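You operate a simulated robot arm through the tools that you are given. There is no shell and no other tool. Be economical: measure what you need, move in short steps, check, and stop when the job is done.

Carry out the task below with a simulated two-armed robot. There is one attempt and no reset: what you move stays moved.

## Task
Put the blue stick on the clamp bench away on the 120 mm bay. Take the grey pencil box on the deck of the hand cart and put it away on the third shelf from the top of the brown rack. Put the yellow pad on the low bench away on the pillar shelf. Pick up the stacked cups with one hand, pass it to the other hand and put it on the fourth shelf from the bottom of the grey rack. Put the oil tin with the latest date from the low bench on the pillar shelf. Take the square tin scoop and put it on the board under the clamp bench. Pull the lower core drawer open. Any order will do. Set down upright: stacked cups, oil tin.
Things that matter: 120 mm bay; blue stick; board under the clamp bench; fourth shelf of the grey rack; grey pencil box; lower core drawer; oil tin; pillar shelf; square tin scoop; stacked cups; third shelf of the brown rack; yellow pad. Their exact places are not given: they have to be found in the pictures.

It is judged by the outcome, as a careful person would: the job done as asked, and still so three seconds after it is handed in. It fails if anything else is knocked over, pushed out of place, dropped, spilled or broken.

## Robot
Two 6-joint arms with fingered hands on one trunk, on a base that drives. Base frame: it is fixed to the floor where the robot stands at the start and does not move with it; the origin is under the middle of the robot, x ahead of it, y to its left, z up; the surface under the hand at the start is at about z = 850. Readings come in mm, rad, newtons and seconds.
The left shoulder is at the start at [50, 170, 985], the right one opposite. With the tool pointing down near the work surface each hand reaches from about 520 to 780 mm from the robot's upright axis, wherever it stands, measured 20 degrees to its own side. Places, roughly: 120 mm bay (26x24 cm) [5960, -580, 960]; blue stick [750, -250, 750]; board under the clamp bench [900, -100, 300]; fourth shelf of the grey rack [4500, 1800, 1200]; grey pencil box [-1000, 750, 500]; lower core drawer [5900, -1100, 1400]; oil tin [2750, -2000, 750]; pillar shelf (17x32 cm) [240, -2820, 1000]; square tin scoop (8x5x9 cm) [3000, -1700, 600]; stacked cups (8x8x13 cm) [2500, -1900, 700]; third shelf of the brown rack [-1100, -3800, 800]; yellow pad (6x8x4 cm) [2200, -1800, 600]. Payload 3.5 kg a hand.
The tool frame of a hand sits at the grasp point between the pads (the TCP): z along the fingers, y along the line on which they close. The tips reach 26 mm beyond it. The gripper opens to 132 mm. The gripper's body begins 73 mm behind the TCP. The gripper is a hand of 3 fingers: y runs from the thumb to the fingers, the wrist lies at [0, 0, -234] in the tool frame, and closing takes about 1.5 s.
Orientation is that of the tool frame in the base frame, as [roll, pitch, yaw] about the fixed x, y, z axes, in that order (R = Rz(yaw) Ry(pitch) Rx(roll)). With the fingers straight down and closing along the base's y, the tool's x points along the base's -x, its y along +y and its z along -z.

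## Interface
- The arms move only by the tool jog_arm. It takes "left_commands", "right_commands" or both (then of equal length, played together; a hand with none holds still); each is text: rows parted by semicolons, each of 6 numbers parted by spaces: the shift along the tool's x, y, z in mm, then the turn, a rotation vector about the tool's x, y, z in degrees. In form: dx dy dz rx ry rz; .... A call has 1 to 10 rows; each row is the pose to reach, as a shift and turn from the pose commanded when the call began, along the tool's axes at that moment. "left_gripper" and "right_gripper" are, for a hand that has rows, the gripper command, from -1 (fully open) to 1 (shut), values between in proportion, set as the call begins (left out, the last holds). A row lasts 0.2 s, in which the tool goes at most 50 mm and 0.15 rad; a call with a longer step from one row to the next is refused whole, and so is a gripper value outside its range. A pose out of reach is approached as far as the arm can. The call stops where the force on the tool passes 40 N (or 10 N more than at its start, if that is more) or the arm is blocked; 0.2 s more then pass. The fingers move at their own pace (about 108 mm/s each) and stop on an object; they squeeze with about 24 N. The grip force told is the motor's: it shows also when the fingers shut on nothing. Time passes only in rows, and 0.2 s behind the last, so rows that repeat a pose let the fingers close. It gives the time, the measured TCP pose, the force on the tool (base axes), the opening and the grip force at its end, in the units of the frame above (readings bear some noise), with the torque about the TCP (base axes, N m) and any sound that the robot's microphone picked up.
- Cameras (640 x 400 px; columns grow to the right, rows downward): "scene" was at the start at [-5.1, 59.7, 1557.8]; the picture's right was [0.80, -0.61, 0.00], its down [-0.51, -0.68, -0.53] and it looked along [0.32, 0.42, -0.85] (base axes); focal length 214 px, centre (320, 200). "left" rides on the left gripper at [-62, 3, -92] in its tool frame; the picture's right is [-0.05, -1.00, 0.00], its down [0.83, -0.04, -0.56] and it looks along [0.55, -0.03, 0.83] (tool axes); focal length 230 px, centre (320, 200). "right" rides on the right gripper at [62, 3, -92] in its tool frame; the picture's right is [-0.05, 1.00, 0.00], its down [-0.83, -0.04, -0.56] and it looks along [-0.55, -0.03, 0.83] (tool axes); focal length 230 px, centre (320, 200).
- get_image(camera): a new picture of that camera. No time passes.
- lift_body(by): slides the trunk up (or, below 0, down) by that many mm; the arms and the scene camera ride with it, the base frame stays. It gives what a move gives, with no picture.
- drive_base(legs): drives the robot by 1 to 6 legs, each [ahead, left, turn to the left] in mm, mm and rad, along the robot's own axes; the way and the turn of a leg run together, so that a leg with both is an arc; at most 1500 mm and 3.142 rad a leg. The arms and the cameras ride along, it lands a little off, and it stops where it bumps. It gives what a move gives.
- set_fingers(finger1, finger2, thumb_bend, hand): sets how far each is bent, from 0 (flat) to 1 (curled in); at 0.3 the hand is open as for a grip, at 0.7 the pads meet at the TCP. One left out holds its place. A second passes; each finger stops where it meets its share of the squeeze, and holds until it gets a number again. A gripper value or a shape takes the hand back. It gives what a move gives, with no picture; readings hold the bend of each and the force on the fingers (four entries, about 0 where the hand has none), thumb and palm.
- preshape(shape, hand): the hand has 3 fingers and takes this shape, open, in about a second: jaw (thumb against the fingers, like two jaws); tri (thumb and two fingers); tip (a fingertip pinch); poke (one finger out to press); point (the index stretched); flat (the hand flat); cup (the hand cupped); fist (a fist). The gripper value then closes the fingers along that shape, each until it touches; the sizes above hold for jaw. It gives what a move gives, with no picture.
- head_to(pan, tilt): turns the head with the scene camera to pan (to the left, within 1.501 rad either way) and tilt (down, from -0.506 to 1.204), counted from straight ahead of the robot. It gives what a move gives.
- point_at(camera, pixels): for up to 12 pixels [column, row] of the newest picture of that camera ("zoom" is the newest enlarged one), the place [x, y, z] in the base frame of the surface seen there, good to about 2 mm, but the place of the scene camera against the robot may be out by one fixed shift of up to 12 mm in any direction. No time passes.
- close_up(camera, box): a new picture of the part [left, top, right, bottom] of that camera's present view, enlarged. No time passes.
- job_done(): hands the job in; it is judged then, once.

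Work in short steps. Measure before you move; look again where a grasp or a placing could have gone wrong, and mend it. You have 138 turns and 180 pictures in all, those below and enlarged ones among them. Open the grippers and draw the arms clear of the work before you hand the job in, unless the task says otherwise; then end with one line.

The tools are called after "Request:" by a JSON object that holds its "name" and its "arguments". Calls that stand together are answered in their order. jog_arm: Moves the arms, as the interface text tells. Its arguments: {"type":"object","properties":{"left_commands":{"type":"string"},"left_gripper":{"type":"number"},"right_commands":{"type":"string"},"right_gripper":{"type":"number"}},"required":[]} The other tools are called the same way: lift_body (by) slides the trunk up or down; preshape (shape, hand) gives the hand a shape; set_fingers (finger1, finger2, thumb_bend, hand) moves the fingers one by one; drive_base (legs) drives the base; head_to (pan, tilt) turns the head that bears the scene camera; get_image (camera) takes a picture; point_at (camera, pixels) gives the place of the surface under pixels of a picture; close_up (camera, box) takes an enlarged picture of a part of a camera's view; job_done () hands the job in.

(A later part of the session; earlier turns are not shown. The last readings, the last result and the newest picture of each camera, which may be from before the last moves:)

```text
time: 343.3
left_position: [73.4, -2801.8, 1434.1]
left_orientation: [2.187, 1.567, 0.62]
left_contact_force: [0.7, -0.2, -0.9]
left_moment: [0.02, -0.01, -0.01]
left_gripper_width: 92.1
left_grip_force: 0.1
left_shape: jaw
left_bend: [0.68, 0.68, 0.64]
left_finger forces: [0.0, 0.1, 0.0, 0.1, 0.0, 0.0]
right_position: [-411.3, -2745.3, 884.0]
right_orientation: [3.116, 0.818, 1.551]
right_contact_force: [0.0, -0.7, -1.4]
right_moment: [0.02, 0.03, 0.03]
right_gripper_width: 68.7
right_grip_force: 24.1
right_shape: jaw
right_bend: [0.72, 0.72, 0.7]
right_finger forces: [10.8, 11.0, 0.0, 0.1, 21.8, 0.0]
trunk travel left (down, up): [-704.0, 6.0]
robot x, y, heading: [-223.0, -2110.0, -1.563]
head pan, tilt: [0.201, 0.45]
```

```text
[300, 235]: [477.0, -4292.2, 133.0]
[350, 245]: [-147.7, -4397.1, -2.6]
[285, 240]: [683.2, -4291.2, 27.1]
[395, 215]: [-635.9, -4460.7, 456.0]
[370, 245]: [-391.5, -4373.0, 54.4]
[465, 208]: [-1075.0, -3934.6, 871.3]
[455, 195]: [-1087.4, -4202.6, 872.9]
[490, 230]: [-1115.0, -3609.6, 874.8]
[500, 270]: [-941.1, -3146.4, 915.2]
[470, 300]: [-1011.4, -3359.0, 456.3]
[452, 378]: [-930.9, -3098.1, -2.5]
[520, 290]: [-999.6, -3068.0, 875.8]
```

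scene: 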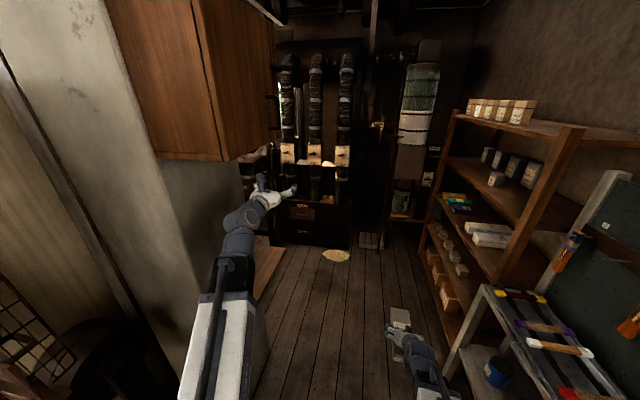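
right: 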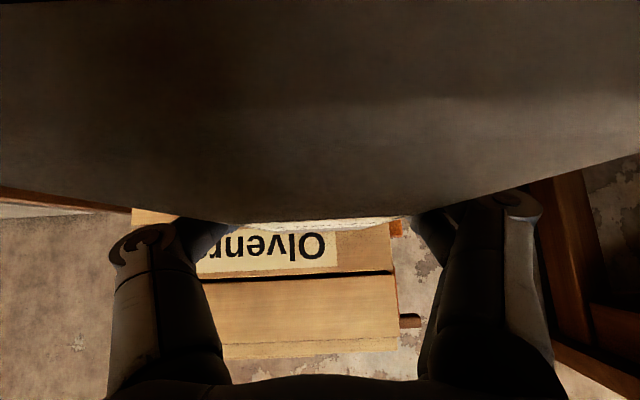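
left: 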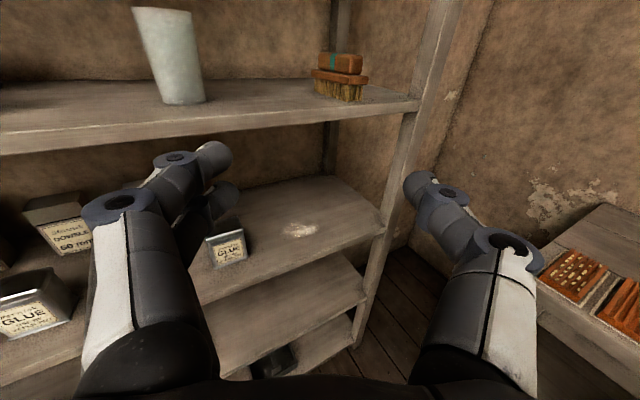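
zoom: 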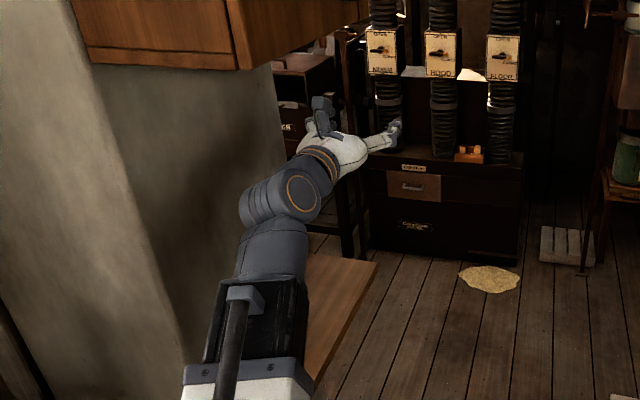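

I drive down to (-100,-3400) and turn to face the brown rack.

Request:
{"name": "drive_base", "arguments": {"legs": [[1290, 120, 0], [0, 0, -1.575]]}}

Request:
{"name": "head_to", "arguments": {"pan": 0.1, "tilt": 0.6}}

Request:
{"name": "get_image", "arguments": {"camera": "scene"}}

```text
time: 353.6
left_position: [-780.1, -3708.0, 1433.6]
left_orientation: [2.19, 1.568, -0.944]
left_contact_force: [0.9, 0.3, 0.3]
left_moment: [0.0, 0.01, 0.01]
left_gripper_width: 92.2
left_grip_force: 0.1
left_shape: jaw
left_bend: [0.68, 0.68, 0.64]
left_finger forces: [0.0, 0.1, 0.1, 0.0, 0.0, 0.1]
right_position: [-725.0, -3221.5, 883.0]
right_orientation: [3.118, 0.819, -0.018]
right_contact_force: [0.5, 0.2, -2.1]
right_moment: [-0.01, 0.01, 0.0]
right_gripper_width: 68.8
right_grip_force: 24.5
right_shape: jaw
right_bend: [0.72, 0.72, 0.7]
right_finger forces: [10.8, 11.0, 0.0, 0.0, 21.7, 0.0]
trunk travel left (down, up): [-704.0, 6.0]
robot x, y, heading: [-95.4, -3409.6, -3.135]
head pan, tilt: [0.201, 0.45]
```

```text
time: 354.4
left_position: [-779.3, -3708.8, 1433.7]
left_orientation: [2.171, 1.568, -0.964]
left_contact_force: [-0.3, -0.1, -0.6]
left_moment: [-0.01, 0.02, -0.03]
left_gripper_width: 91.9
left_grip_force: 0.1
left_shape: jaw
left_bend: [0.68, 0.68, 0.64]
left_finger forces: [0.1, 0.0, 0.0, 0.0, 0.0, 0.0]
right_position: [-724.2, -3223.1, 883.4]
right_orientation: [3.117, 0.817, -0.017]
right_contact_force: [-0.5, 0.1, -1.5]
right_moment: [0.0, -0.01, 0.01]
right_gripper_width: 68.6
right_grip_force: 23.6
right_shape: jaw
right_bend: [0.72, 0.72, 0.7]
right_finger forces: [10.7, 10.9, 0.0, 0.0, 21.7, 0.0]
trunk travel left (down, up): [-704.0, 6.0]
robot x, y, heading: [-93.8, -3409.0, -3.136]
head pan, tilt: [0.099, 0.6]
```

```text
89 pictures are left
```

scene: 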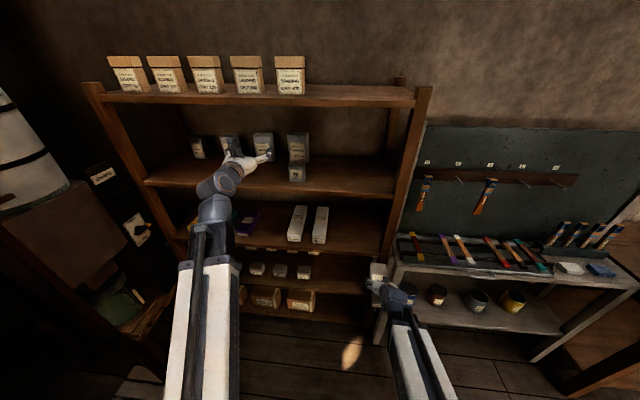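

The third shelf has free room right of the white boxes, (335–375, 235). I measure it.

Request:
{"name": "point_at", "arguments": {"camera": "scene", "pixels": [[350, 235], [350, 248], [328, 230], [380, 245], [365, 225], [312, 240], [350, 190], [275, 230], [262, 225], [288, 235], [350, 253], [385, 200]]}}

Request:
{"name": "close_up", "arguments": {"camera": "scene", "box": [230, 170, 410, 270]}}

```text
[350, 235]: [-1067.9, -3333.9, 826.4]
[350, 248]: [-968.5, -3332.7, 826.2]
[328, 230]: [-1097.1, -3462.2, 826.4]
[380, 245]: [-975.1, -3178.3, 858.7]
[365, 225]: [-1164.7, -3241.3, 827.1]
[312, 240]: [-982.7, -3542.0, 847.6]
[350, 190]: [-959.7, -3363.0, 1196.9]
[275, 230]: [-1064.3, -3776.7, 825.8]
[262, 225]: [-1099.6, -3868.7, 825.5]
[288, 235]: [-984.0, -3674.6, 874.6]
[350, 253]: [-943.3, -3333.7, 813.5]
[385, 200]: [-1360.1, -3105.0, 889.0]
```

```text
3.56 times, centred on (320, 220) of scene
```

zoom: 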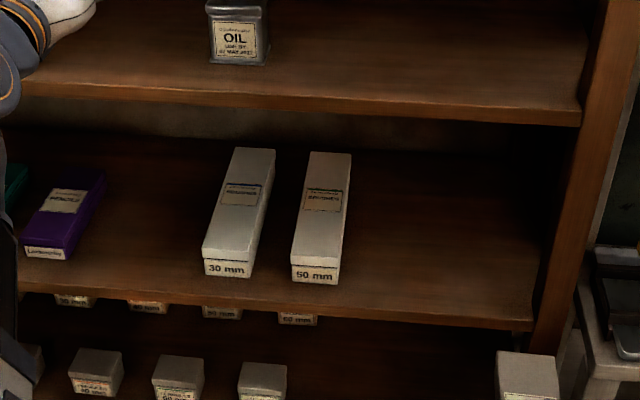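

Free spot centred at y≈-3330, surface ≈830. I shift left 107, pull the left hand back and extend the right hand ahead.

Request:
{"name": "drive_base", "arguments": {"legs": [[0, 107, 0]]}}

Request:
{"name": "jog_arm", "arguments": {"left_commands": "0 0 -35 0 0 0; 0 0 -70 0 0 0; 0 0 -105 0 0 0; 0 0 -140 0 0 0; 0 0 -170 0 0 0", "right_commands": "-21 0 16 0 0 0; -42 0 32 0 0 0; -63 0 48 0 0 0; -84 0 64 0 0 0; -105 0 80 0 0 0"}}

Request:
{"name": "get_image", "arguments": {"camera": "scene"}}

```text
time: 355.5
left_position: [-779.4, -3817.0, 1433.6]
left_orientation: [2.468, 1.567, -0.67]
left_contact_force: [-0.1, -0.7, 0.3]
left_moment: [-0.02, 0.02, -0.03]
left_gripper_width: 92.2
left_grip_force: 0.1
left_shape: jaw
left_bend: [0.68, 0.68, 0.64]
left_finger forces: [0.0, 0.1, 0.0, 0.1, 0.0, 0.0]
right_position: [-723.4, -3330.0, 883.2]
right_orientation: [3.12, 0.819, -0.017]
right_contact_force: [0.3, -0.1, -1.6]
right_moment: [0.02, -0.01, 0.02]
right_gripper_width: 68.5
right_grip_force: 24.0
right_shape: jaw
right_bend: [0.72, 0.72, 0.7]
right_finger forces: [10.9, 10.8, 0.1, 0.0, 21.7, 0.1]
trunk travel left (down, up): [-704.0, 6.0]
robot x, y, heading: [-92.7, -3515.5, -3.137]
head pan, tilt: [0.099, 0.6]
```

```text
time: 356.7
left_position: [-662.0, -3844.9, 1485.9]
left_orientation: [2.524, 1.565, -0.615]
left_contact_force: [-0.5, -0.8, 0.3]
left_moment: [0.01, -0.02, -0.01]
left_gripper_width: 91.8
left_grip_force: 0.1
left_shape: jaw
left_bend: [0.68, 0.68, 0.64]
left_finger forces: [0.1, 0.0, 0.0, 0.0, 0.0, 0.0]
left hand out of reach, approached as far as the arm can: row 2, 3, 4, 5
right_position: [-854.6, -3328.6, 906.0]
right_orientation: [3.118, 0.818, -0.018]
right_contact_force: [0.8, 0.3, -0.9]
right_moment: [-0.01, 0.0, -0.05]
right_gripper_width: 68.5
right_grip_force: 24.1
right_shape: jaw
right_bend: [0.72, 0.72, 0.7]
right_finger forces: [10.9, 10.9, 0.1, 0.1, 21.8, 0.0]
trunk travel left (down, up): [-704.0, 6.0]
robot x, y, heading: [-93.0, -3515.1, -3.138]
head pan, tilt: [0.099, 0.6]
```

```text
87 pictures are left
```

scene: 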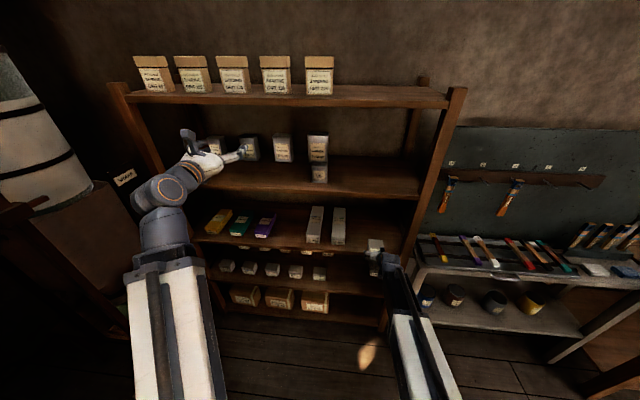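

I drive ahead 191 mm, bringing the box over the shelf.

Request:
{"name": "drive_base", "arguments": {"legs": [[191, 0, 0]]}}

Request:
{"name": "get_image", "arguments": {"camera": "scene"}}

Request:
{"name": "close_up", "arguments": {"camera": "scene", "box": [300, 190, 460, 310]}}

```text
time: 358.3
left_position: [-858.6, -3844.7, 1484.3]
left_orientation: [2.604, 1.564, -0.537]
left_contact_force: [-0.3, 0.2, -0.1]
left_moment: [0.02, 0.02, 0.01]
left_gripper_width: 92.3
left_grip_force: 0.1
left_shape: jaw
left_bend: [0.68, 0.68, 0.64]
left_finger forces: [0.0, 0.0, 0.0, 0.0, 0.0, 0.0]
right_position: [-1048.1, -3329.0, 902.5]
right_orientation: [3.118, 0.819, -0.02]
right_contact_force: [0.6, 0.4, -1.9]
right_moment: [0.03, 0.02, -0.01]
right_gripper_width: 68.6
right_grip_force: 24.0
right_shape: jaw
right_bend: [0.72, 0.72, 0.7]
right_finger forces: [10.9, 10.9, 0.0, 0.0, 21.8, 0.0]
trunk travel left (down, up): [-704.0, 6.0]
robot x, y, heading: [-287.4, -3520.1, -3.138]
head pan, tilt: [0.099, 0.6]
```

```text
86 pictures are left
```

scene: 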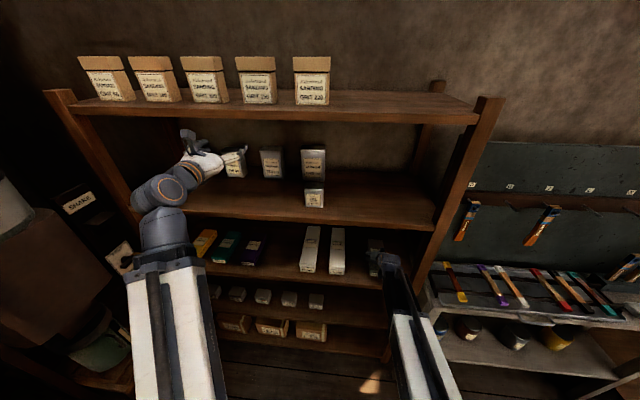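

```text
3.33 times, centred on (380, 250) of scene
```

zoom: 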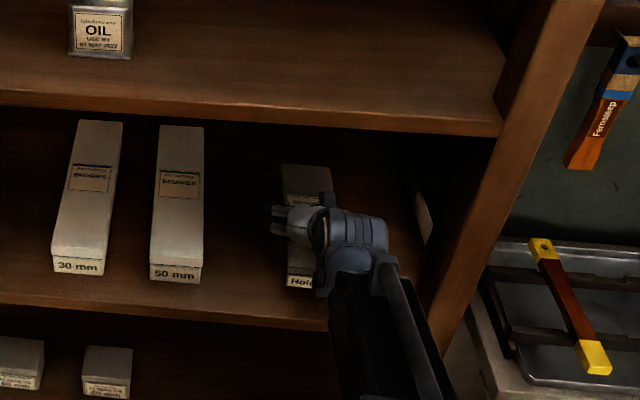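

In place over the free spot. I lower by the trunk in steps.

Request:
{"name": "lift_body", "arguments": {"by": -36}}

Request:
{"name": "lift_body", "arguments": {"by": -4}}

```text
time: 359.1
left_position: [-857.3, -3844.8, 1450.3]
left_orientation: [2.496, 1.566, -0.644]
left_contact_force: [0.3, -0.3, 0.3]
left_moment: [-0.02, 0.0, -0.04]
left_gripper_width: 92.0
left_grip_force: 0.2
left_shape: jaw
left_bend: [0.68, 0.68, 0.64]
left_finger forces: [0.1, 0.0, 0.0, 0.1, 0.0, 0.0]
right_position: [-1047.8, -3329.3, 868.7]
right_orientation: [3.117, 0.818, -0.019]
right_contact_force: [0.5, 0.5, -2.4]
right_moment: [-0.01, 0.0, 0.0]
right_gripper_width: 68.5
right_grip_force: 24.1
right_shape: jaw
right_bend: [0.72, 0.72, 0.7]
right_finger forces: [10.9, 10.9, 0.0, 0.0, 21.8, 0.1]
trunk travel left (down, up): [-668.0, 42.0]
robot x, y, heading: [-284.7, -3516.0, -3.136]
head pan, tilt: [0.099, 0.6]
```

```text
time: 359.6
left_position: [-857.2, -3845.0, 1446.9]
left_orientation: [2.497, 1.567, -0.642]
left_contact_force: [-0.6, 0.8, -0.1]
left_moment: [0.03, -0.03, 0.02]
left_gripper_width: 92.0
left_grip_force: 0.3
left_shape: jaw
left_bend: [0.68, 0.68, 0.64]
left_finger forces: [0.0, 0.0, 0.0, 0.0, 0.0, 0.1]
right_position: [-1047.1, -3329.9, 865.0]
right_orientation: [3.117, 0.818, -0.019]
right_contact_force: [0.1, 0.4, -1.5]
right_moment: [0.03, -0.02, 0.01]
right_gripper_width: 68.9
right_grip_force: 23.7
right_shape: jaw
right_bend: [0.72, 0.72, 0.7]
right_finger forces: [10.9, 11.0, 0.0, 0.1, 21.7, 0.0]
trunk travel left (down, up): [-664.0, 46.0]
robot x, y, heading: [-284.5, -3515.6, -3.132]
head pan, tilt: [0.099, 0.6]
```

Request:
{"name": "lift_body", "arguments": {"by": -3}}

Request:
{"name": "lift_body", "arguments": {"by": -2}}

```text
time: 360.1
left_position: [-856.7, -3844.2, 1444.5]
left_orientation: [2.479, 1.566, -0.659]
left_contact_force: [-0.3, 0.1, -2.1]
left_moment: [-0.01, 0.0, 0.0]
left_gripper_width: 92.2
left_grip_force: 0.0
left_shape: jaw
left_bend: [0.68, 0.68, 0.64]
left_finger forces: [0.0, 0.0, 0.0, 0.0, 0.0, 0.0]
right_position: [-1048.2, -3328.6, 863.8]
right_orientation: [3.117, 0.82, -0.019]
right_contact_force: [-0.8, 0.2, 3.3]
right_moment: [0.03, 0.02, -0.03]
right_gripper_width: 68.6
right_grip_force: 23.9
right_shape: jaw
right_bend: [0.72, 0.72, 0.7]
right_finger forces: [11.3, 11.0, 0.0, 0.0, 22.4, 0.1]
trunk travel left (down, up): [-661.0, 49.0]
robot x, y, heading: [-287.3, -3514.6, -3.138]
head pan, tilt: [0.099, 0.6]
```

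```text
time: 360.7
left_position: [-855.5, -3844.9, 1441.6]
left_orientation: [2.403, 1.567, -0.732]
left_contact_force: [-0.3, 0.8, 0.3]
left_moment: [0.02, -0.03, -0.01]
left_gripper_width: 92.1
left_grip_force: 0.0
left_shape: jaw
left_bend: [0.68, 0.68, 0.64]
left_finger forces: [0.0, 0.0, 0.0, 0.1, 0.0, 0.0]
right_position: [-1047.2, -3328.1, 863.2]
right_orientation: [3.117, 0.824, -0.018]
right_contact_force: [-1.2, 0.6, 12.1]
right_moment: [0.02, 0.14, 0.01]
right_gripper_width: 68.5
right_grip_force: 23.7
right_shape: jaw
right_bend: [0.72, 0.72, 0.7]
right_finger forces: [11.9, 11.0, 0.0, 0.1, 23.4, 0.0]
trunk travel left (down, up): [-659.0, 51.0]
robot x, y, heading: [-286.2, -3517.1, -3.135]
head pan, tilt: [0.099, 0.6]
```

Firm contact (12 N). I open the hand, rise 60 mm, and look.

Request:
{"name": "jog_arm", "arguments": {"right_commands": "0 0 0 0 0 0; 0 0 0 0 0 0; 0 0 0 0 0 0; 0 0 0 0 0 0", "right_gripper": -0.5}}

Request:
{"name": "lift_body", "arguments": {"by": 51}}

Request:
{"name": "drive_base", "arguments": {"legs": [[-250, 0, 0]]}}

Request:
{"name": "get_image", "arguments": {"camera": "scene"}}

```text
time: 361.7
left_position: [-857.5, -3844.9, 1441.6]
left_orientation: [2.496, 1.567, -0.642]
left_contact_force: [1.2, 0.1, -0.4]
left_moment: [-0.02, 0.02, 0.0]
left_gripper_width: 92.0
left_grip_force: 0.1
left_shape: jaw
left_bend: [0.68, 0.68, 0.64]
left_finger forces: [0.0, 0.0, 0.0, 0.0, 0.0, 0.1]
right_position: [-1047.2, -3328.5, 860.0]
right_orientation: [3.116, 0.818, -0.021]
right_contact_force: [0.7, 0.2, 0.3]
right_moment: [0.01, 0.0, -0.02]
right_gripper_width: 98.6
right_grip_force: 0.1
right_shape: jaw
right_bend: [0.64, 0.64, 0.6]
right_finger forces: [0.1, 0.0, 0.0, 0.1, 0.1, 0.0]
trunk travel left (down, up): [-659.0, 51.0]
robot x, y, heading: [-286.1, -3514.5, -3.136]
head pan, tilt: [0.099, 0.6]
```

```text
time: 362.6
left_position: [-857.4, -3844.9, 1492.7]
left_orientation: [2.516, 1.566, -0.622]
left_contact_force: [-0.7, -0.3, -0.6]
left_moment: [0.04, 0.04, -0.01]
left_gripper_width: 92.0
left_grip_force: 0.1
left_shape: jaw
left_bend: [0.68, 0.68, 0.64]
left_finger forces: [0.0, 0.1, 0.2, 0.0, 0.1, 0.0]
right_position: [-1047.5, -3328.5, 910.5]
right_orientation: [3.117, 0.819, -0.018]
right_contact_force: [0.0, 0.2, -0.4]
right_moment: [0.01, -0.01, -0.01]
right_gripper_width: 98.6
right_grip_force: 0.1
right_shape: jaw
right_bend: [0.64, 0.64, 0.6]
right_finger forces: [0.0, 0.0, 0.0, 0.1, 0.0, 0.0]
trunk travel left (down, up): [-710.0, 0.0]
robot x, y, heading: [-282.3, -3516.8, -3.138]
head pan, tilt: [0.099, 0.6]
```

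```text
time: 364.4
left_position: [-604.8, -3842.0, 1492.7]
left_orientation: [2.383, 1.567, -0.757]
left_contact_force: [0.6, 1.1, 0.9]
left_moment: [0.0, 0.02, -0.04]
left_gripper_width: 92.1
left_grip_force: 0.1
left_shape: jaw
left_bend: [0.68, 0.68, 0.64]
left_finger forces: [0.1, 0.0, 0.1, 0.0, 0.0, 0.0]
right_position: [-795.0, -3327.0, 911.8]
right_orientation: [3.117, 0.819, -0.02]
right_contact_force: [0.1, -0.2, -1.0]
right_moment: [-0.02, 0.0, 0.0]
right_gripper_width: 98.7
right_grip_force: 0.0
right_shape: jaw
right_bend: [0.64, 0.64, 0.6]
right_finger forces: [0.1, 0.0, 0.0, 0.0, 0.1, 0.0]
trunk travel left (down, up): [-710.0, 0.0]
robot x, y, heading: [-36.4, -3515.6, -3.137]
head pan, tilt: [0.099, 0.6]
```

```text
84 pictures are left
```

scene: 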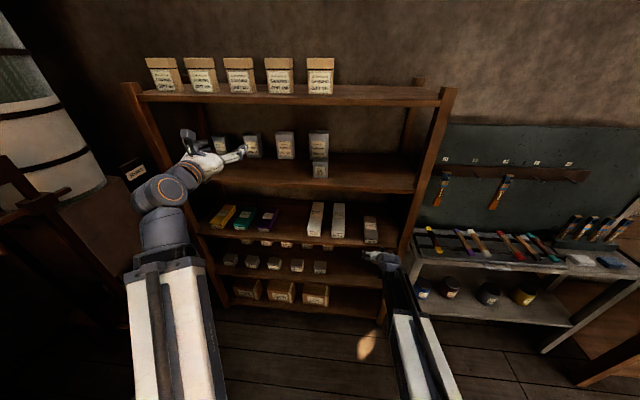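

The box is on the third shelf. I head back up the corridor, facing the aisle toward +x.

Request:
{"name": "drive_base", "arguments": {"legs": [[0, -115, 0], [0, 0, 1.57], [0, -200, 0], [-1500, 0, 0], [-800, 0, 0], [0, 0, 1.57]]}}

Request:
{"name": "drive_base", "arguments": {"legs": [[1400, 90, 0], [1400, 0, 0], [1280, 0, 0], [0, 0, -1.57], [1240, 0, 0], [0, 0, -1.57]]}}

Request:
{"name": "head_to", "arguments": {"pan": 0.0, "tilt": 0.8}}

Request:
{"name": "get_image", "arguments": {"camera": "scene"}}

```text
time: 385.4
left_position: [325.5, -775.3, 1491.2]
left_orientation: [2.52, 1.565, 2.526]
left_contact_force: [0.3, -0.2, -0.4]
left_moment: [-0.02, -0.02, 0.03]
left_gripper_width: 91.9
left_grip_force: 0.1
left_shape: jaw
left_bend: [0.68, 0.68, 0.64]
left_finger forces: [0.0, 0.1, 0.0, 0.0, 0.0, 0.1]
right_position: [518.1, -1289.8, 911.7]
right_orientation: [3.117, 0.818, 3.127]
right_contact_force: [0.0, 0.5, -0.3]
right_moment: [0.02, 0.0, -0.02]
right_gripper_width: 98.7
right_grip_force: 0.1
right_shape: jaw
right_bend: [0.64, 0.64, 0.6]
right_finger forces: [0.0, 0.1, 0.1, 0.0, 0.1, 0.0]
trunk travel left (down, up): [-710.0, 0.0]
robot x, y, heading: [-242.7, -1108.4, 0.011]
head pan, tilt: [0.099, 0.6]
```

```text
time: 418.4
left_position: [3273.6, -2534.9, 1491.7]
left_orientation: [2.509, 1.564, -0.618]
left_contact_force: [0.1, -0.6, 0.1]
left_moment: [0.01, -0.03, -0.02]
left_gripper_width: 92.3
left_grip_force: 0.1
left_shape: jaw
left_bend: [0.68, 0.68, 0.64]
left_finger forces: [0.0, 0.1, 0.1, 0.1, 0.0, 0.0]
right_position: [3077.7, -2020.3, 910.0]
right_orientation: [3.117, 0.819, -0.009]
right_contact_force: [0.9, -0.4, -0.3]
right_moment: [0.02, -0.05, -0.01]
right_gripper_width: 98.6
right_grip_force: 0.0
right_shape: jaw
right_bend: [0.64, 0.64, 0.6]
right_finger forces: [0.0, 0.1, 0.0, 0.0, 0.1, 0.0]
trunk travel left (down, up): [-710.0, 0.0]
robot x, y, heading: [3840.5, -2199.8, -3.128]
head pan, tilt: [0.099, 0.6]
```

```text
time: 419.1
left_position: [3273.5, -2535.8, 1491.3]
left_orientation: [2.529, 1.566, -0.596]
left_contact_force: [-0.2, 0.8, -0.5]
left_moment: [0.0, 0.01, 0.02]
left_gripper_width: 92.2
left_grip_force: 0.1
left_shape: jaw
left_bend: [0.68, 0.68, 0.64]
left_finger forces: [0.0, 0.0, 0.1, 0.0, 0.0, 0.0]
right_position: [3077.3, -2021.3, 911.1]
right_orientation: [3.119, 0.817, -0.007]
right_contact_force: [-0.2, -0.3, 0.1]
right_moment: [0.01, -0.01, 0.0]
right_gripper_width: 98.9
right_grip_force: 0.0
right_shape: jaw
right_bend: [0.64, 0.64, 0.6]
right_finger forces: [0.0, 0.0, 0.0, 0.0, 0.1, 0.1]
trunk travel left (down, up): [-710.0, 0.0]
robot x, y, heading: [3841.0, -2206.2, -3.125]
head pan, tilt: [0.0, 0.799]
```

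```text
83 pictures are left
```

scene: 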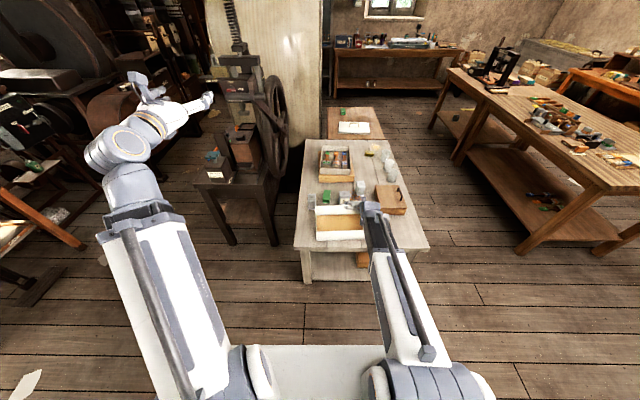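

The press stands near the left hand's path. I measure it and the chosen tin.

Request:
{"name": "point_at", "arguments": {"camera": "scene", "pixels": [[250, 85], [235, 130], [255, 180], [205, 180], [270, 110], [340, 197], [340, 210], [360, 185], [300, 190], [330, 225]]}}

Request:
{"name": "close_up", "arguments": {"camera": "scene", "box": [295, 165, 395, 245]}}

Request:
{"name": "get_image", "arguments": {"camera": "right"}}

```text
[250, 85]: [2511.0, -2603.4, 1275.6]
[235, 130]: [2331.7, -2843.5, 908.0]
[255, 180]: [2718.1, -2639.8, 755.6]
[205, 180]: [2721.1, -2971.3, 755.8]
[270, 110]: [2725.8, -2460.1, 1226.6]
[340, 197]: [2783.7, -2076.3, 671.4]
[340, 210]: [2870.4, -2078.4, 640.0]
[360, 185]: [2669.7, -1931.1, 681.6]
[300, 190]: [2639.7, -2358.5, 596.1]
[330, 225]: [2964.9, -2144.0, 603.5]
```

```text
5.00 times, centred on (345, 205) of scene
```

zoom: 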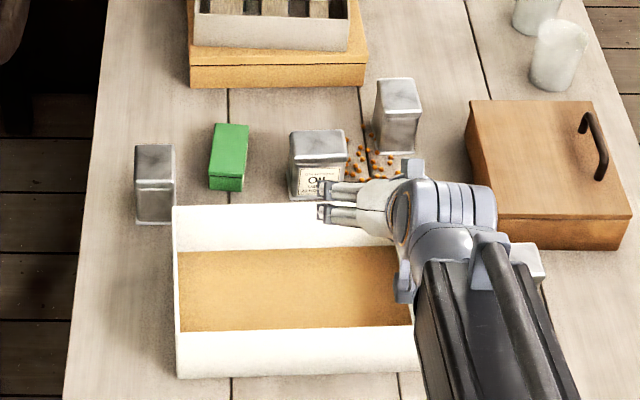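

```text
81 pictures are left
```

right: 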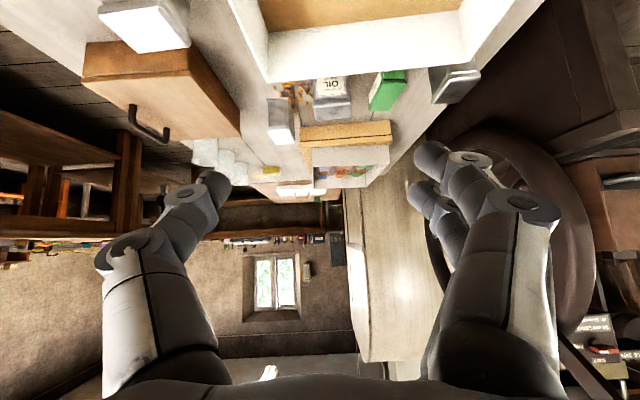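

The chosen tin (label toward me) is at (332,98) in the right view. I measure it there.

Request:
{"name": "close_up", "arguments": {"camera": "right", "box": [255, 60, 415, 160]}}

Request:
{"name": "point_at", "arguments": {"camera": "zoom", "pixels": [[240, 160], [365, 155], [260, 220], [370, 215], [300, 190], [310, 100], [250, 110], [350, 110], [90, 270], [160, 270], [460, 130], [140, 140]]}}

```text
4.00 times, centred on (335, 110) of right
```

zoom: 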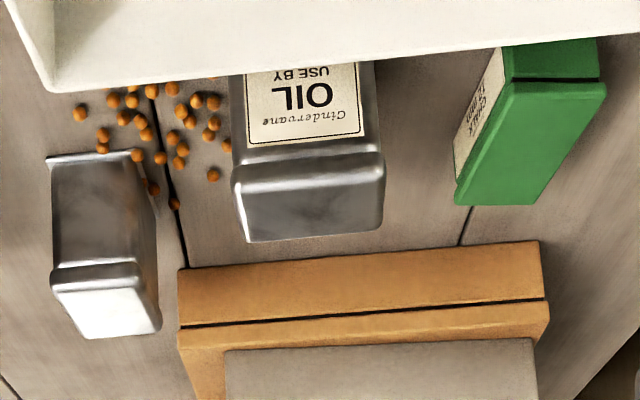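

```text
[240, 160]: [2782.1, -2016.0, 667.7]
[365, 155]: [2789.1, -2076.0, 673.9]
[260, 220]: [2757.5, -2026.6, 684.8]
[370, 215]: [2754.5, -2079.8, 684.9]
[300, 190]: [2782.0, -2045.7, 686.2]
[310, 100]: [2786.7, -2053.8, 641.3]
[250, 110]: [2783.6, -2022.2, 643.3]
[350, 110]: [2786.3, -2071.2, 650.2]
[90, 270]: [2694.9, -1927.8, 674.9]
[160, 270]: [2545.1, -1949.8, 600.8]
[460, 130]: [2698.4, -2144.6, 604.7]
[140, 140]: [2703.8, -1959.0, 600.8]
```

Tin centre (2763,-2049), top z 686, 66 mm wide along y. I drive in and lower the trunk to about 60 mm above grasp height.

Request:
{"name": "drive_base", "arguments": {"legs": [[312, 23, 0]]}}

Request:
{"name": "lift_body", "arguments": {"by": -180}}

Request:
{"name": "get_image", "arguments": {"camera": "right"}}

```text
time: 421.2
left_position: [2960.2, -2564.5, 1491.6]
left_orientation: [2.612, 1.566, -0.514]
left_contact_force: [-0.4, 0.4, 0.5]
left_moment: [-0.04, 0.01, 0.03]
left_gripper_width: 91.9
left_grip_force: 0.1
left_shape: jaw
left_bend: [0.68, 0.68, 0.64]
left_finger forces: [0.0, 0.2, 0.0, 0.1, 0.0, 0.0]
right_position: [2763.4, -2051.3, 910.8]
right_orientation: [3.118, 0.818, -0.006]
right_contact_force: [-0.5, 0.7, -0.5]
right_moment: [-0.02, -0.01, -0.01]
right_gripper_width: 98.8
right_grip_force: 0.0
right_shape: jaw
right_bend: [0.64, 0.64, 0.6]
right_finger forces: [0.0, 0.0, 0.0, 0.0, 0.0, 0.1]
trunk travel left (down, up): [-710.0, 0.0]
robot x, y, heading: [3527.9, -2226.7, -3.126]
head pan, tilt: [0.0, 0.799]
```

```text
time: 422.8
left_position: [2963.2, -2564.0, 1341.6]
left_orientation: [-0.396, 1.556, 2.76]
left_contact_force: [0.2, 0.7, 14.7]
left_moment: [0.87, -0.14, 0.02]
left_gripper_width: 92.6
left_grip_force: 0.1
left_shape: jaw
left_bend: [0.68, 0.68, 0.64]
left_finger forces: [0.0, 0.0, 0.0, 0.0, 15.1, 0.1]
right_position: [2763.5, -2050.0, 753.0]
right_orientation: [3.114, 0.82, -0.007]
right_contact_force: [-0.3, -0.1, 0.4]
right_moment: [0.02, 0.0, -0.03]
right_gripper_width: 98.5
right_grip_force: 0.0
right_shape: jaw
right_bend: [0.64, 0.64, 0.6]
right_finger forces: [0.0, 0.0, 0.0, 0.0, 0.0, 0.0]
trunk travel left (down, up): [-553.0, 157.0]
robot x, y, heading: [3527.6, -2232.3, -3.128]
head pan, tilt: [0.0, 0.799]
stopped: the force on the tool passed its limit at 48 N (the readings are from after the stop); the commanded pose is now the measured one
```

```text
79 pictures are left
```

right: 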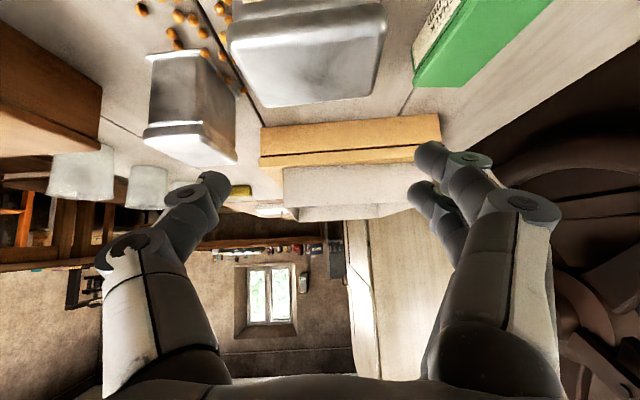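

The left thumb touched something below it (48 N stop). I raise the trunk 40 mm at once and look with the left camera.

Request:
{"name": "lift_body", "arguments": {"by": 40}}

Request:
{"name": "get_image", "arguments": {"camera": "left"}}

Request:
{"name": "head_to", "arguments": {"pan": 0.5, "tilt": 0.6}}

Request:
{"name": "get_image", "arguments": {"camera": "scene"}}

```text
time: 423.6
left_position: [2962.5, -2564.2, 1379.4]
left_orientation: [-0.412, 1.561, 2.749]
left_contact_force: [-0.4, -0.2, 3.0]
left_moment: [0.2, 0.06, 0.1]
left_gripper_width: 92.3
left_grip_force: 0.0
left_shape: jaw
left_bend: [0.68, 0.68, 0.64]
left_finger forces: [0.1, 0.0, 0.0, 0.1, 3.9, 0.0]
right_position: [2764.5, -2051.4, 793.8]
right_orientation: [3.116, 0.817, -0.007]
right_contact_force: [-0.3, 0.3, -0.4]
right_moment: [0.04, 0.0, -0.01]
right_gripper_width: 98.9
right_grip_force: 0.0
right_shape: jaw
right_bend: [0.64, 0.64, 0.6]
right_finger forces: [0.0, 0.0, 0.0, 0.0, 0.1, 0.0]
trunk travel left (down, up): [-593.0, 117.0]
robot x, y, heading: [3529.1, -2225.3, -3.122]
head pan, tilt: [0.0, 0.799]
```

```text
78 pictures are left
```

left: 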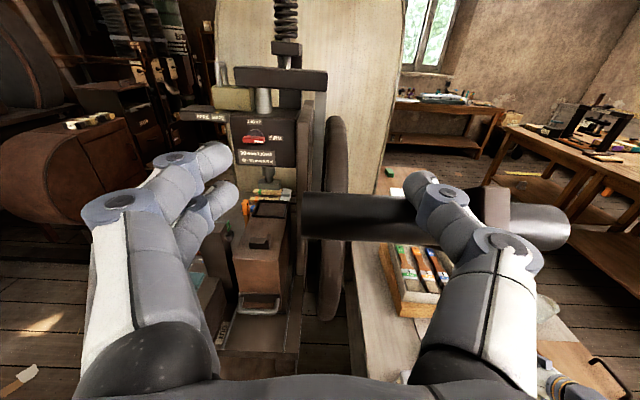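

```text
time: 424.6
left_position: [2962.8, -2564.6, 1379.8]
left_orientation: [-0.411, 1.56, 2.748]
left_contact_force: [-1.0, -0.4, 4.0]
left_moment: [0.16, 0.06, 0.07]
left_gripper_width: 92.3
left_grip_force: 0.0
left_shape: jaw
left_bend: [0.68, 0.68, 0.64]
left_finger forces: [0.0, 0.1, 0.0, 0.0, 3.7, 0.0]
right_position: [2763.6, -2051.2, 793.5]
right_orientation: [3.117, 0.818, -0.006]
right_contact_force: [-0.5, -0.1, 0.6]
right_moment: [0.02, 0.01, 0.03]
right_gripper_width: 98.7
right_grip_force: 0.0
right_shape: jaw
right_bend: [0.64, 0.64, 0.6]
right_finger forces: [0.0, 0.1, 0.1, 0.1, 0.0, 0.0]
trunk travel left (down, up): [-593.0, 117.0]
robot x, y, heading: [3532.5, -2228.6, -3.123]
head pan, tilt: [0.499, 0.6]
```

```text
77 pictures are left
```

scene: 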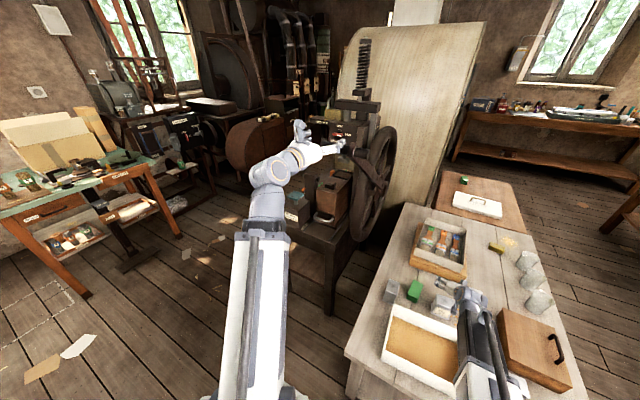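

The thumb rests on the press wheel's handle, which follows it up as if sprung. I lift the left hand straight up 110 mm to let it return.

Request:
{"name": "jog_arm", "arguments": {"left_commands": "-22 0 0 0 0 0; -44 0 0 0 0 0; -66 0 0 0 0 0; -88 0 0 0 0 0; -110 0 0 0 0 0; -110 0 0 0 0 0"}}

Request:
{"name": "get_image", "arguments": {"camera": "left"}}

Request:
{"name": "get_image", "arguments": {"camera": "scene"}}

```text
time: 426.0
left_position: [2957.1, -2569.9, 1483.6]
left_orientation: [-0.389, 1.559, 2.771]
left_contact_force: [0.7, -0.6, 0.2]
left_moment: [0.0, -0.02, 0.02]
left_gripper_width: 91.9
left_grip_force: 0.0
left_shape: jaw
left_bend: [0.68, 0.68, 0.64]
left_finger forces: [0.1, 0.0, 0.0, 0.0, 0.1, 0.0]
left hand out of reach, approached as far as the arm can: row 5, 6
right_position: [2763.8, -2051.0, 793.4]
right_orientation: [3.118, 0.819, -0.007]
right_contact_force: [0.0, -0.3, 0.8]
right_moment: [0.03, 0.0, 0.01]
right_gripper_width: 98.5
right_grip_force: 0.0
right_shape: jaw
right_bend: [0.64, 0.64, 0.6]
right_finger forces: [0.0, 0.0, 0.1, 0.0, 0.0, 0.0]
trunk travel left (down, up): [-593.0, 117.0]
robot x, y, heading: [3524.9, -2231.6, -3.125]
head pan, tilt: [0.499, 0.6]
```

```text
76 pictures are left
```

left: 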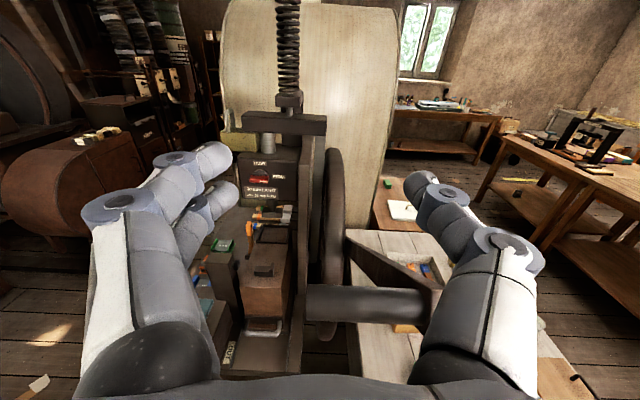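

```text
75 pictures are left
```

scene: 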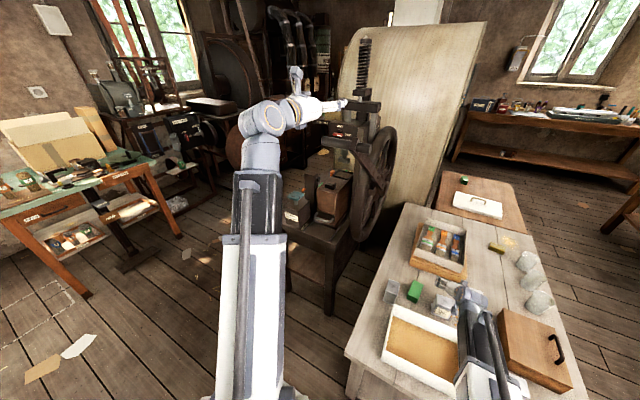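

I measure where the crank now stands.

Request:
{"name": "point_at", "arguments": {"camera": "left", "pixels": [[315, 300], [360, 300], [420, 300], [440, 300], [380, 265], [350, 245], [335, 200], [340, 270]]}}

Request:
{"name": "close_up", "arguments": {"camera": "scene", "box": [300, 90, 420, 260]}}

```text
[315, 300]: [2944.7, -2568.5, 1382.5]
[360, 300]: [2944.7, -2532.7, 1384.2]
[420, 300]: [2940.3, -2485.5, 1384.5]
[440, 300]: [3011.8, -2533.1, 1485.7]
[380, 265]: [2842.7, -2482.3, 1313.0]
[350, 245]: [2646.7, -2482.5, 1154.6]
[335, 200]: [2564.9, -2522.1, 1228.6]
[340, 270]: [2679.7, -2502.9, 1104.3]
```

```text
2.35 times, centred on (360, 175) of scene
```

zoom: 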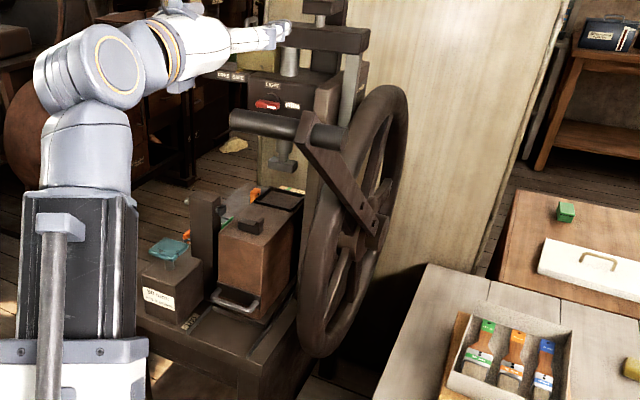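

The crank is back where it stood before (same slope as in the earlier pictures). I leave the trunk and lower only the right arm onto the tin by jog.

Request:
{"name": "jog_arm", "arguments": {"right_commands": "27 -1 25 0 0 0; 54 -2 50 0 0 0; 80 -3 75 0 0 0; 101 -3 94 0 0 0; 101 -3 94 0 0 0"}}

Request:
{"name": "get_image", "arguments": {"camera": "right"}}

```text
time: 427.2
left_position: [2958.4, -2569.1, 1483.8]
left_orientation: [-0.368, 1.559, 2.79]
left_contact_force: [0.4, -0.8, 0.1]
left_moment: [0.0, 0.03, -0.01]
left_gripper_width: 92.2
left_grip_force: 0.0
left_shape: jaw
left_bend: [0.68, 0.68, 0.64]
left_finger forces: [0.1, 0.0, 0.0, 0.0, 0.0, 0.0]
right_position: [2764.4, -2050.4, 654.9]
right_orientation: [3.118, 0.821, -0.008]
right_contact_force: [1.3, 1.9, 6.6]
right_moment: [-0.05, -0.63, 0.13]
right_gripper_width: 98.9
right_grip_force: 0.0
right_shape: jaw
right_bend: [0.64, 0.64, 0.6]
right_finger forces: [0.0, 0.1, 0.1, 0.0, 0.0, 0.0]
trunk travel left (down, up): [-593.0, 117.0]
robot x, y, heading: [3531.5, -2228.1, -3.122]
head pan, tilt: [0.499, 0.6]
```

```text
73 pictures are left
```

right: 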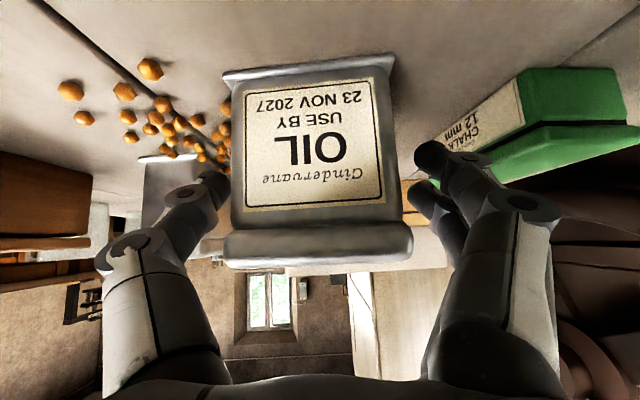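

The label 23 NOV 2027 is right. Something light touches (6.6 N, probably the tray rim), so I rise 10 mm and then close.

Request:
{"name": "jog_arm", "arguments": {"right_commands": "-4 0 -3.5 0 0 0; -8 0 -7 0 0 0; -8 0 -7 0 0 0"}}

Request:
{"name": "jog_arm", "arguments": {"right_commands": "0 0 0 0 0 0; 0 0 0 0 0 0; 0 0 0 0 0 0; 0 0 0 0 0 0; 0 0 0 0 0 0; 0 0 0 0 0 0; 0 0 0 0 0 0; 0 0 0 0 0 0", "right_gripper": 1}}

Request:
{"name": "get_image", "arguments": {"camera": "right"}}

```text
time: 428.0
left_position: [2958.2, -2569.9, 1483.7]
left_orientation: [-0.382, 1.559, 2.776]
left_contact_force: [-0.4, 0.0, 0.6]
left_moment: [-0.02, 0.0, -0.02]
left_gripper_width: 92.2
left_grip_force: 0.2
left_shape: jaw
left_bend: [0.68, 0.68, 0.64]
left_finger forces: [0.0, 0.0, 0.0, 0.0, 0.0, 0.1]
right_position: [2763.3, -2050.8, 666.6]
right_orientation: [3.118, 0.819, -0.007]
right_contact_force: [0.1, -0.5, -1.1]
right_moment: [0.0, -0.01, -0.02]
right_gripper_width: 98.5
right_grip_force: 0.0
right_shape: jaw
right_bend: [0.64, 0.64, 0.6]
right_finger forces: [0.0, 0.1, 0.0, 0.0, 0.1, 0.0]
trunk travel left (down, up): [-593.0, 117.0]
robot x, y, heading: [3528.0, -2229.3, -3.123]
head pan, tilt: [0.499, 0.6]
```

```text
time: 429.8
left_position: [2957.2, -2569.1, 1482.6]
left_orientation: [-0.388, 1.561, 2.772]
left_contact_force: [-0.6, -0.2, 0.6]
left_moment: [0.0, 0.01, -0.02]
left_gripper_width: 92.3
left_grip_force: 0.0
left_shape: jaw
left_bend: [0.68, 0.68, 0.64]
left_finger forces: [0.0, 0.1, 0.1, 0.1, 0.0, 0.0]
right_position: [2763.5, -2051.3, 666.2]
right_orientation: [3.117, 0.82, -0.006]
right_contact_force: [-0.2, -0.1, 0.6]
right_moment: [0.01, 0.0, 0.02]
right_gripper_width: 69.0
right_grip_force: 24.0
right_shape: jaw
right_bend: [0.72, 0.72, 0.7]
right_finger forces: [10.9, 10.7, 0.0, 0.1, 21.9, 0.1]
trunk travel left (down, up): [-593.0, 117.0]
robot x, y, heading: [3531.0, -2232.1, -3.125]
head pan, tilt: [0.499, 0.6]
```

```text
72 pictures are left
```

right: 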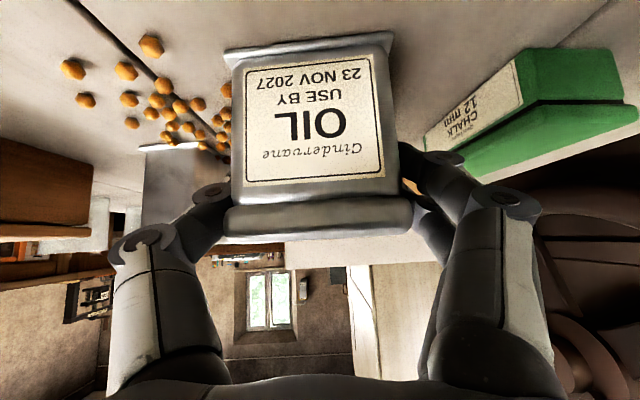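

The tin is held. I lift it 150 mm and check.

Request:
{"name": "jog_arm", "arguments": {"right_commands": "-15 0 -14 0 0 0; -37 0 -34 0 0 0; -65 0 -60 0 0 0; -90 0 -84 0 0 0; -115 0 -106 0 0 0; -130 0 -120 0 0 0"}}

Request:
{"name": "get_image", "arguments": {"camera": "right"}}

Request:
{"name": "drive_base", "arguments": {"legs": [[-330, 0, 0]]}}

```text
time: 431.2
left_position: [2956.5, -2569.7, 1482.9]
left_orientation: [-0.39, 1.561, 2.768]
left_contact_force: [0.4, -0.2, -0.2]
left_moment: [0.03, 0.02, -0.01]
left_gripper_width: 92.4
left_grip_force: 0.1
left_shape: jaw
left_bend: [0.68, 0.68, 0.64]
left_finger forces: [0.0, 0.1, 0.0, 0.1, 0.1, 0.0]
right_position: [2762.4, -2048.5, 844.3]
right_orientation: [3.117, 0.818, -0.008]
right_contact_force: [1.1, -0.1, -3.5]
right_moment: [-0.02, -0.01, 0.02]
right_gripper_width: 69.3
right_grip_force: 24.4
right_shape: jaw
right_bend: [0.72, 0.72, 0.7]
right_finger forces: [10.9, 10.8, 0.0, 0.0, 21.8, 0.0]
trunk travel left (down, up): [-593.0, 117.0]
robot x, y, heading: [3534.3, -2227.2, -3.12]
head pan, tilt: [0.499, 0.6]
```

```text
71 pictures are left
```

right: 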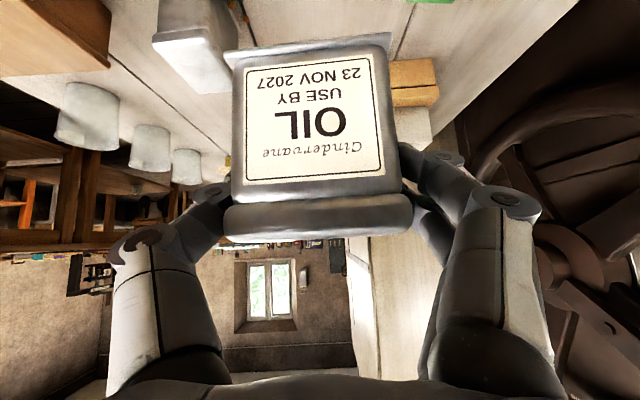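

```text
time: 433.4
left_position: [3292.6, -2563.8, 1483.7]
left_orientation: [-0.376, 1.559, 2.786]
left_contact_force: [0.0, -0.2, -0.4]
left_moment: [-0.03, -0.01, 0.06]
left_gripper_width: 92.1
left_grip_force: 0.0
left_shape: jaw
left_bend: [0.68, 0.68, 0.64]
left_finger forces: [0.0, 0.1, 0.0, 0.0, 0.0, 0.0]
right_position: [3096.1, -2043.6, 843.8]
right_orientation: [3.117, 0.819, -0.005]
right_contact_force: [-0.4, 0.1, -3.7]
right_moment: [-0.02, 0.05, 0.03]
right_gripper_width: 68.7
right_grip_force: 23.9
right_shape: jaw
right_bend: [0.72, 0.72, 0.7]
right_finger forces: [11.0, 10.8, 0.0, 0.0, 21.8, 0.0]
trunk travel left (down, up): [-593.0, 117.0]
robot x, y, heading: [3861.1, -2222.2, -3.119]
head pan, tilt: [0.499, 0.6]
```

I go round to the aisle side in front of the pad.

Request:
{"name": "drive_base", "arguments": {"legs": [[0, 0, 1.55], [-1040, 0, 0], [0, -1500, 0], [0, -430, 0]]}}

Request:
{"name": "head_to", "arguments": {"pan": 0.1, "tilt": 0.9}}

Request:
{"name": "get_image", "arguments": {"camera": "scene"}}

```text
time: 451.8
left_position: [2248.5, -1784.0, 1482.9]
left_orientation: [-0.361, 1.559, -1.921]
left_contact_force: [-1.1, 0.6, 0.3]
left_moment: [0.03, 0.01, 0.03]
left_gripper_width: 92.2
left_grip_force: 0.0
left_shape: jaw
left_bend: [0.68, 0.68, 0.64]
left_finger forces: [0.1, 0.0, 0.0, 0.0, 0.0, 0.0]
right_position: [1725.3, -1976.4, 843.1]
right_orientation: [3.115, 0.819, 1.557]
right_contact_force: [-0.5, 0.4, -3.0]
right_moment: [0.01, 0.0, -0.02]
right_gripper_width: 68.8
right_grip_force: 24.2
right_shape: jaw
right_bend: [0.72, 0.72, 0.7]
right_finger forces: [11.0, 10.9, 0.0, 0.0, 21.8, 0.1]
trunk travel left (down, up): [-593.0, 117.0]
robot x, y, heading: [1910.1, -1209.5, -1.56]
head pan, tilt: [0.499, 0.6]
```

```text
time: 452.7
left_position: [2248.5, -1784.2, 1483.5]
left_orientation: [-0.394, 1.561, -1.955]
left_contact_force: [0.4, 0.5, 0.1]
left_moment: [-0.03, 0.02, -0.01]
left_gripper_width: 92.5
left_grip_force: 0.0
left_shape: jaw
left_bend: [0.68, 0.68, 0.64]
left_finger forces: [0.0, 0.1, 0.0, 0.0, 0.1, 0.0]
right_position: [1725.2, -1975.9, 842.8]
right_orientation: [3.117, 0.82, 1.556]
right_contact_force: [-0.4, 0.7, -3.5]
right_moment: [-0.01, -0.03, 0.0]
right_gripper_width: 69.0
right_grip_force: 23.7
right_shape: jaw
right_bend: [0.72, 0.72, 0.7]
right_finger forces: [10.9, 10.9, 0.1, 0.0, 21.8, 0.0]
trunk travel left (down, up): [-593.0, 117.0]
robot x, y, heading: [1912.7, -1209.5, -1.561]
head pan, tilt: [0.099, 0.901]
```

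```text
70 pictures are left
```

scene: 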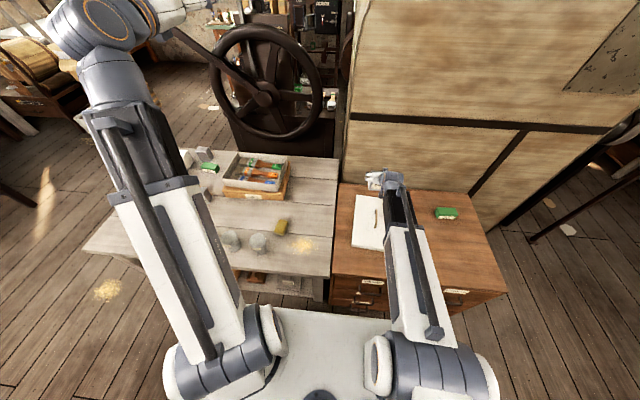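

The pad is at (282,227). I enlarge and measure it.

Request:
{"name": "close_up", "arguments": {"camera": "scene", "box": [262, 210, 302, 240]}}

Request:
{"name": "point_at", "arguments": {"camera": "zoom", "pixels": [[240, 150], [360, 160], [400, 250], [260, 290], [330, 220], [270, 320], [380, 300], [180, 260], [450, 200], [300, 300]]}}

```text
13.33 times, centred on (282, 225) of scene
```

zoom: 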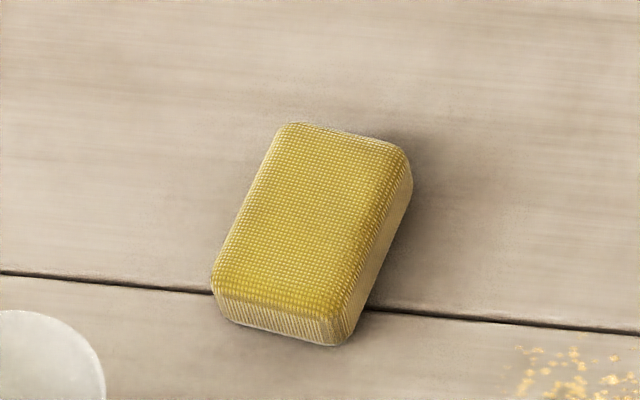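

```text
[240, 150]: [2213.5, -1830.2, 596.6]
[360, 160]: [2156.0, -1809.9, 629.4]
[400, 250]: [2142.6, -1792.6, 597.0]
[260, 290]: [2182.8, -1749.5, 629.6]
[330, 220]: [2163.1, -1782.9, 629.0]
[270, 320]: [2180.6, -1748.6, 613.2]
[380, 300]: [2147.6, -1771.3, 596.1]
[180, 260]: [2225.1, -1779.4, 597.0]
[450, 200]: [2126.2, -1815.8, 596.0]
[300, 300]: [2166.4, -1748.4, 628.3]
```

The pad is 34 mm high at (2168,-1782), turned about 16°. A mug is close by; I measure the mug before choosing the approach.

Request:
{"name": "get_image", "arguments": {"camera": "scene"}}

Request:
{"name": "close_up", "arguments": {"camera": "scene", "box": [240, 210, 310, 260]}}

Request:
{"name": "point_at", "arguments": {"camera": "zoom", "pixels": [[230, 190], [170, 175], [110, 195], [100, 230], [235, 260], [170, 300], [230, 330], [110, 320], [240, 200]]}}

```text
68 pictures are left
```

scene: 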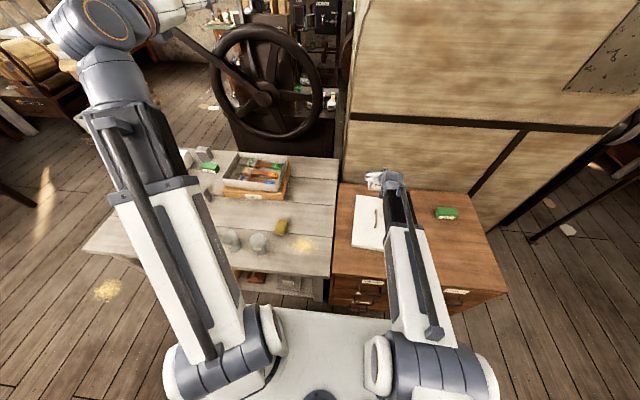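

```text
8.00 times, centred on (275, 235) of scene
```

zoom: 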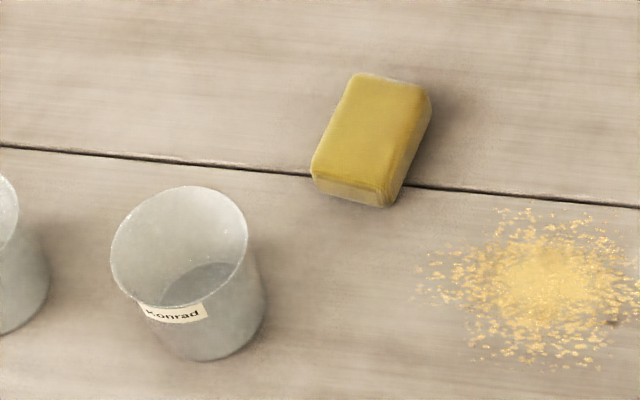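

```text
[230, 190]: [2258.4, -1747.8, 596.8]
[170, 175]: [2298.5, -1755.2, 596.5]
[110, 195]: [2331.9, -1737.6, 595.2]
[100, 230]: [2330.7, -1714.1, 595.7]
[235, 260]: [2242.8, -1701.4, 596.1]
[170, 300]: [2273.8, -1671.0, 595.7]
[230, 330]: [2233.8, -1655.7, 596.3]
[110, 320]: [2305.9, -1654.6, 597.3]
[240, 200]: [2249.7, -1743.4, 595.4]
```

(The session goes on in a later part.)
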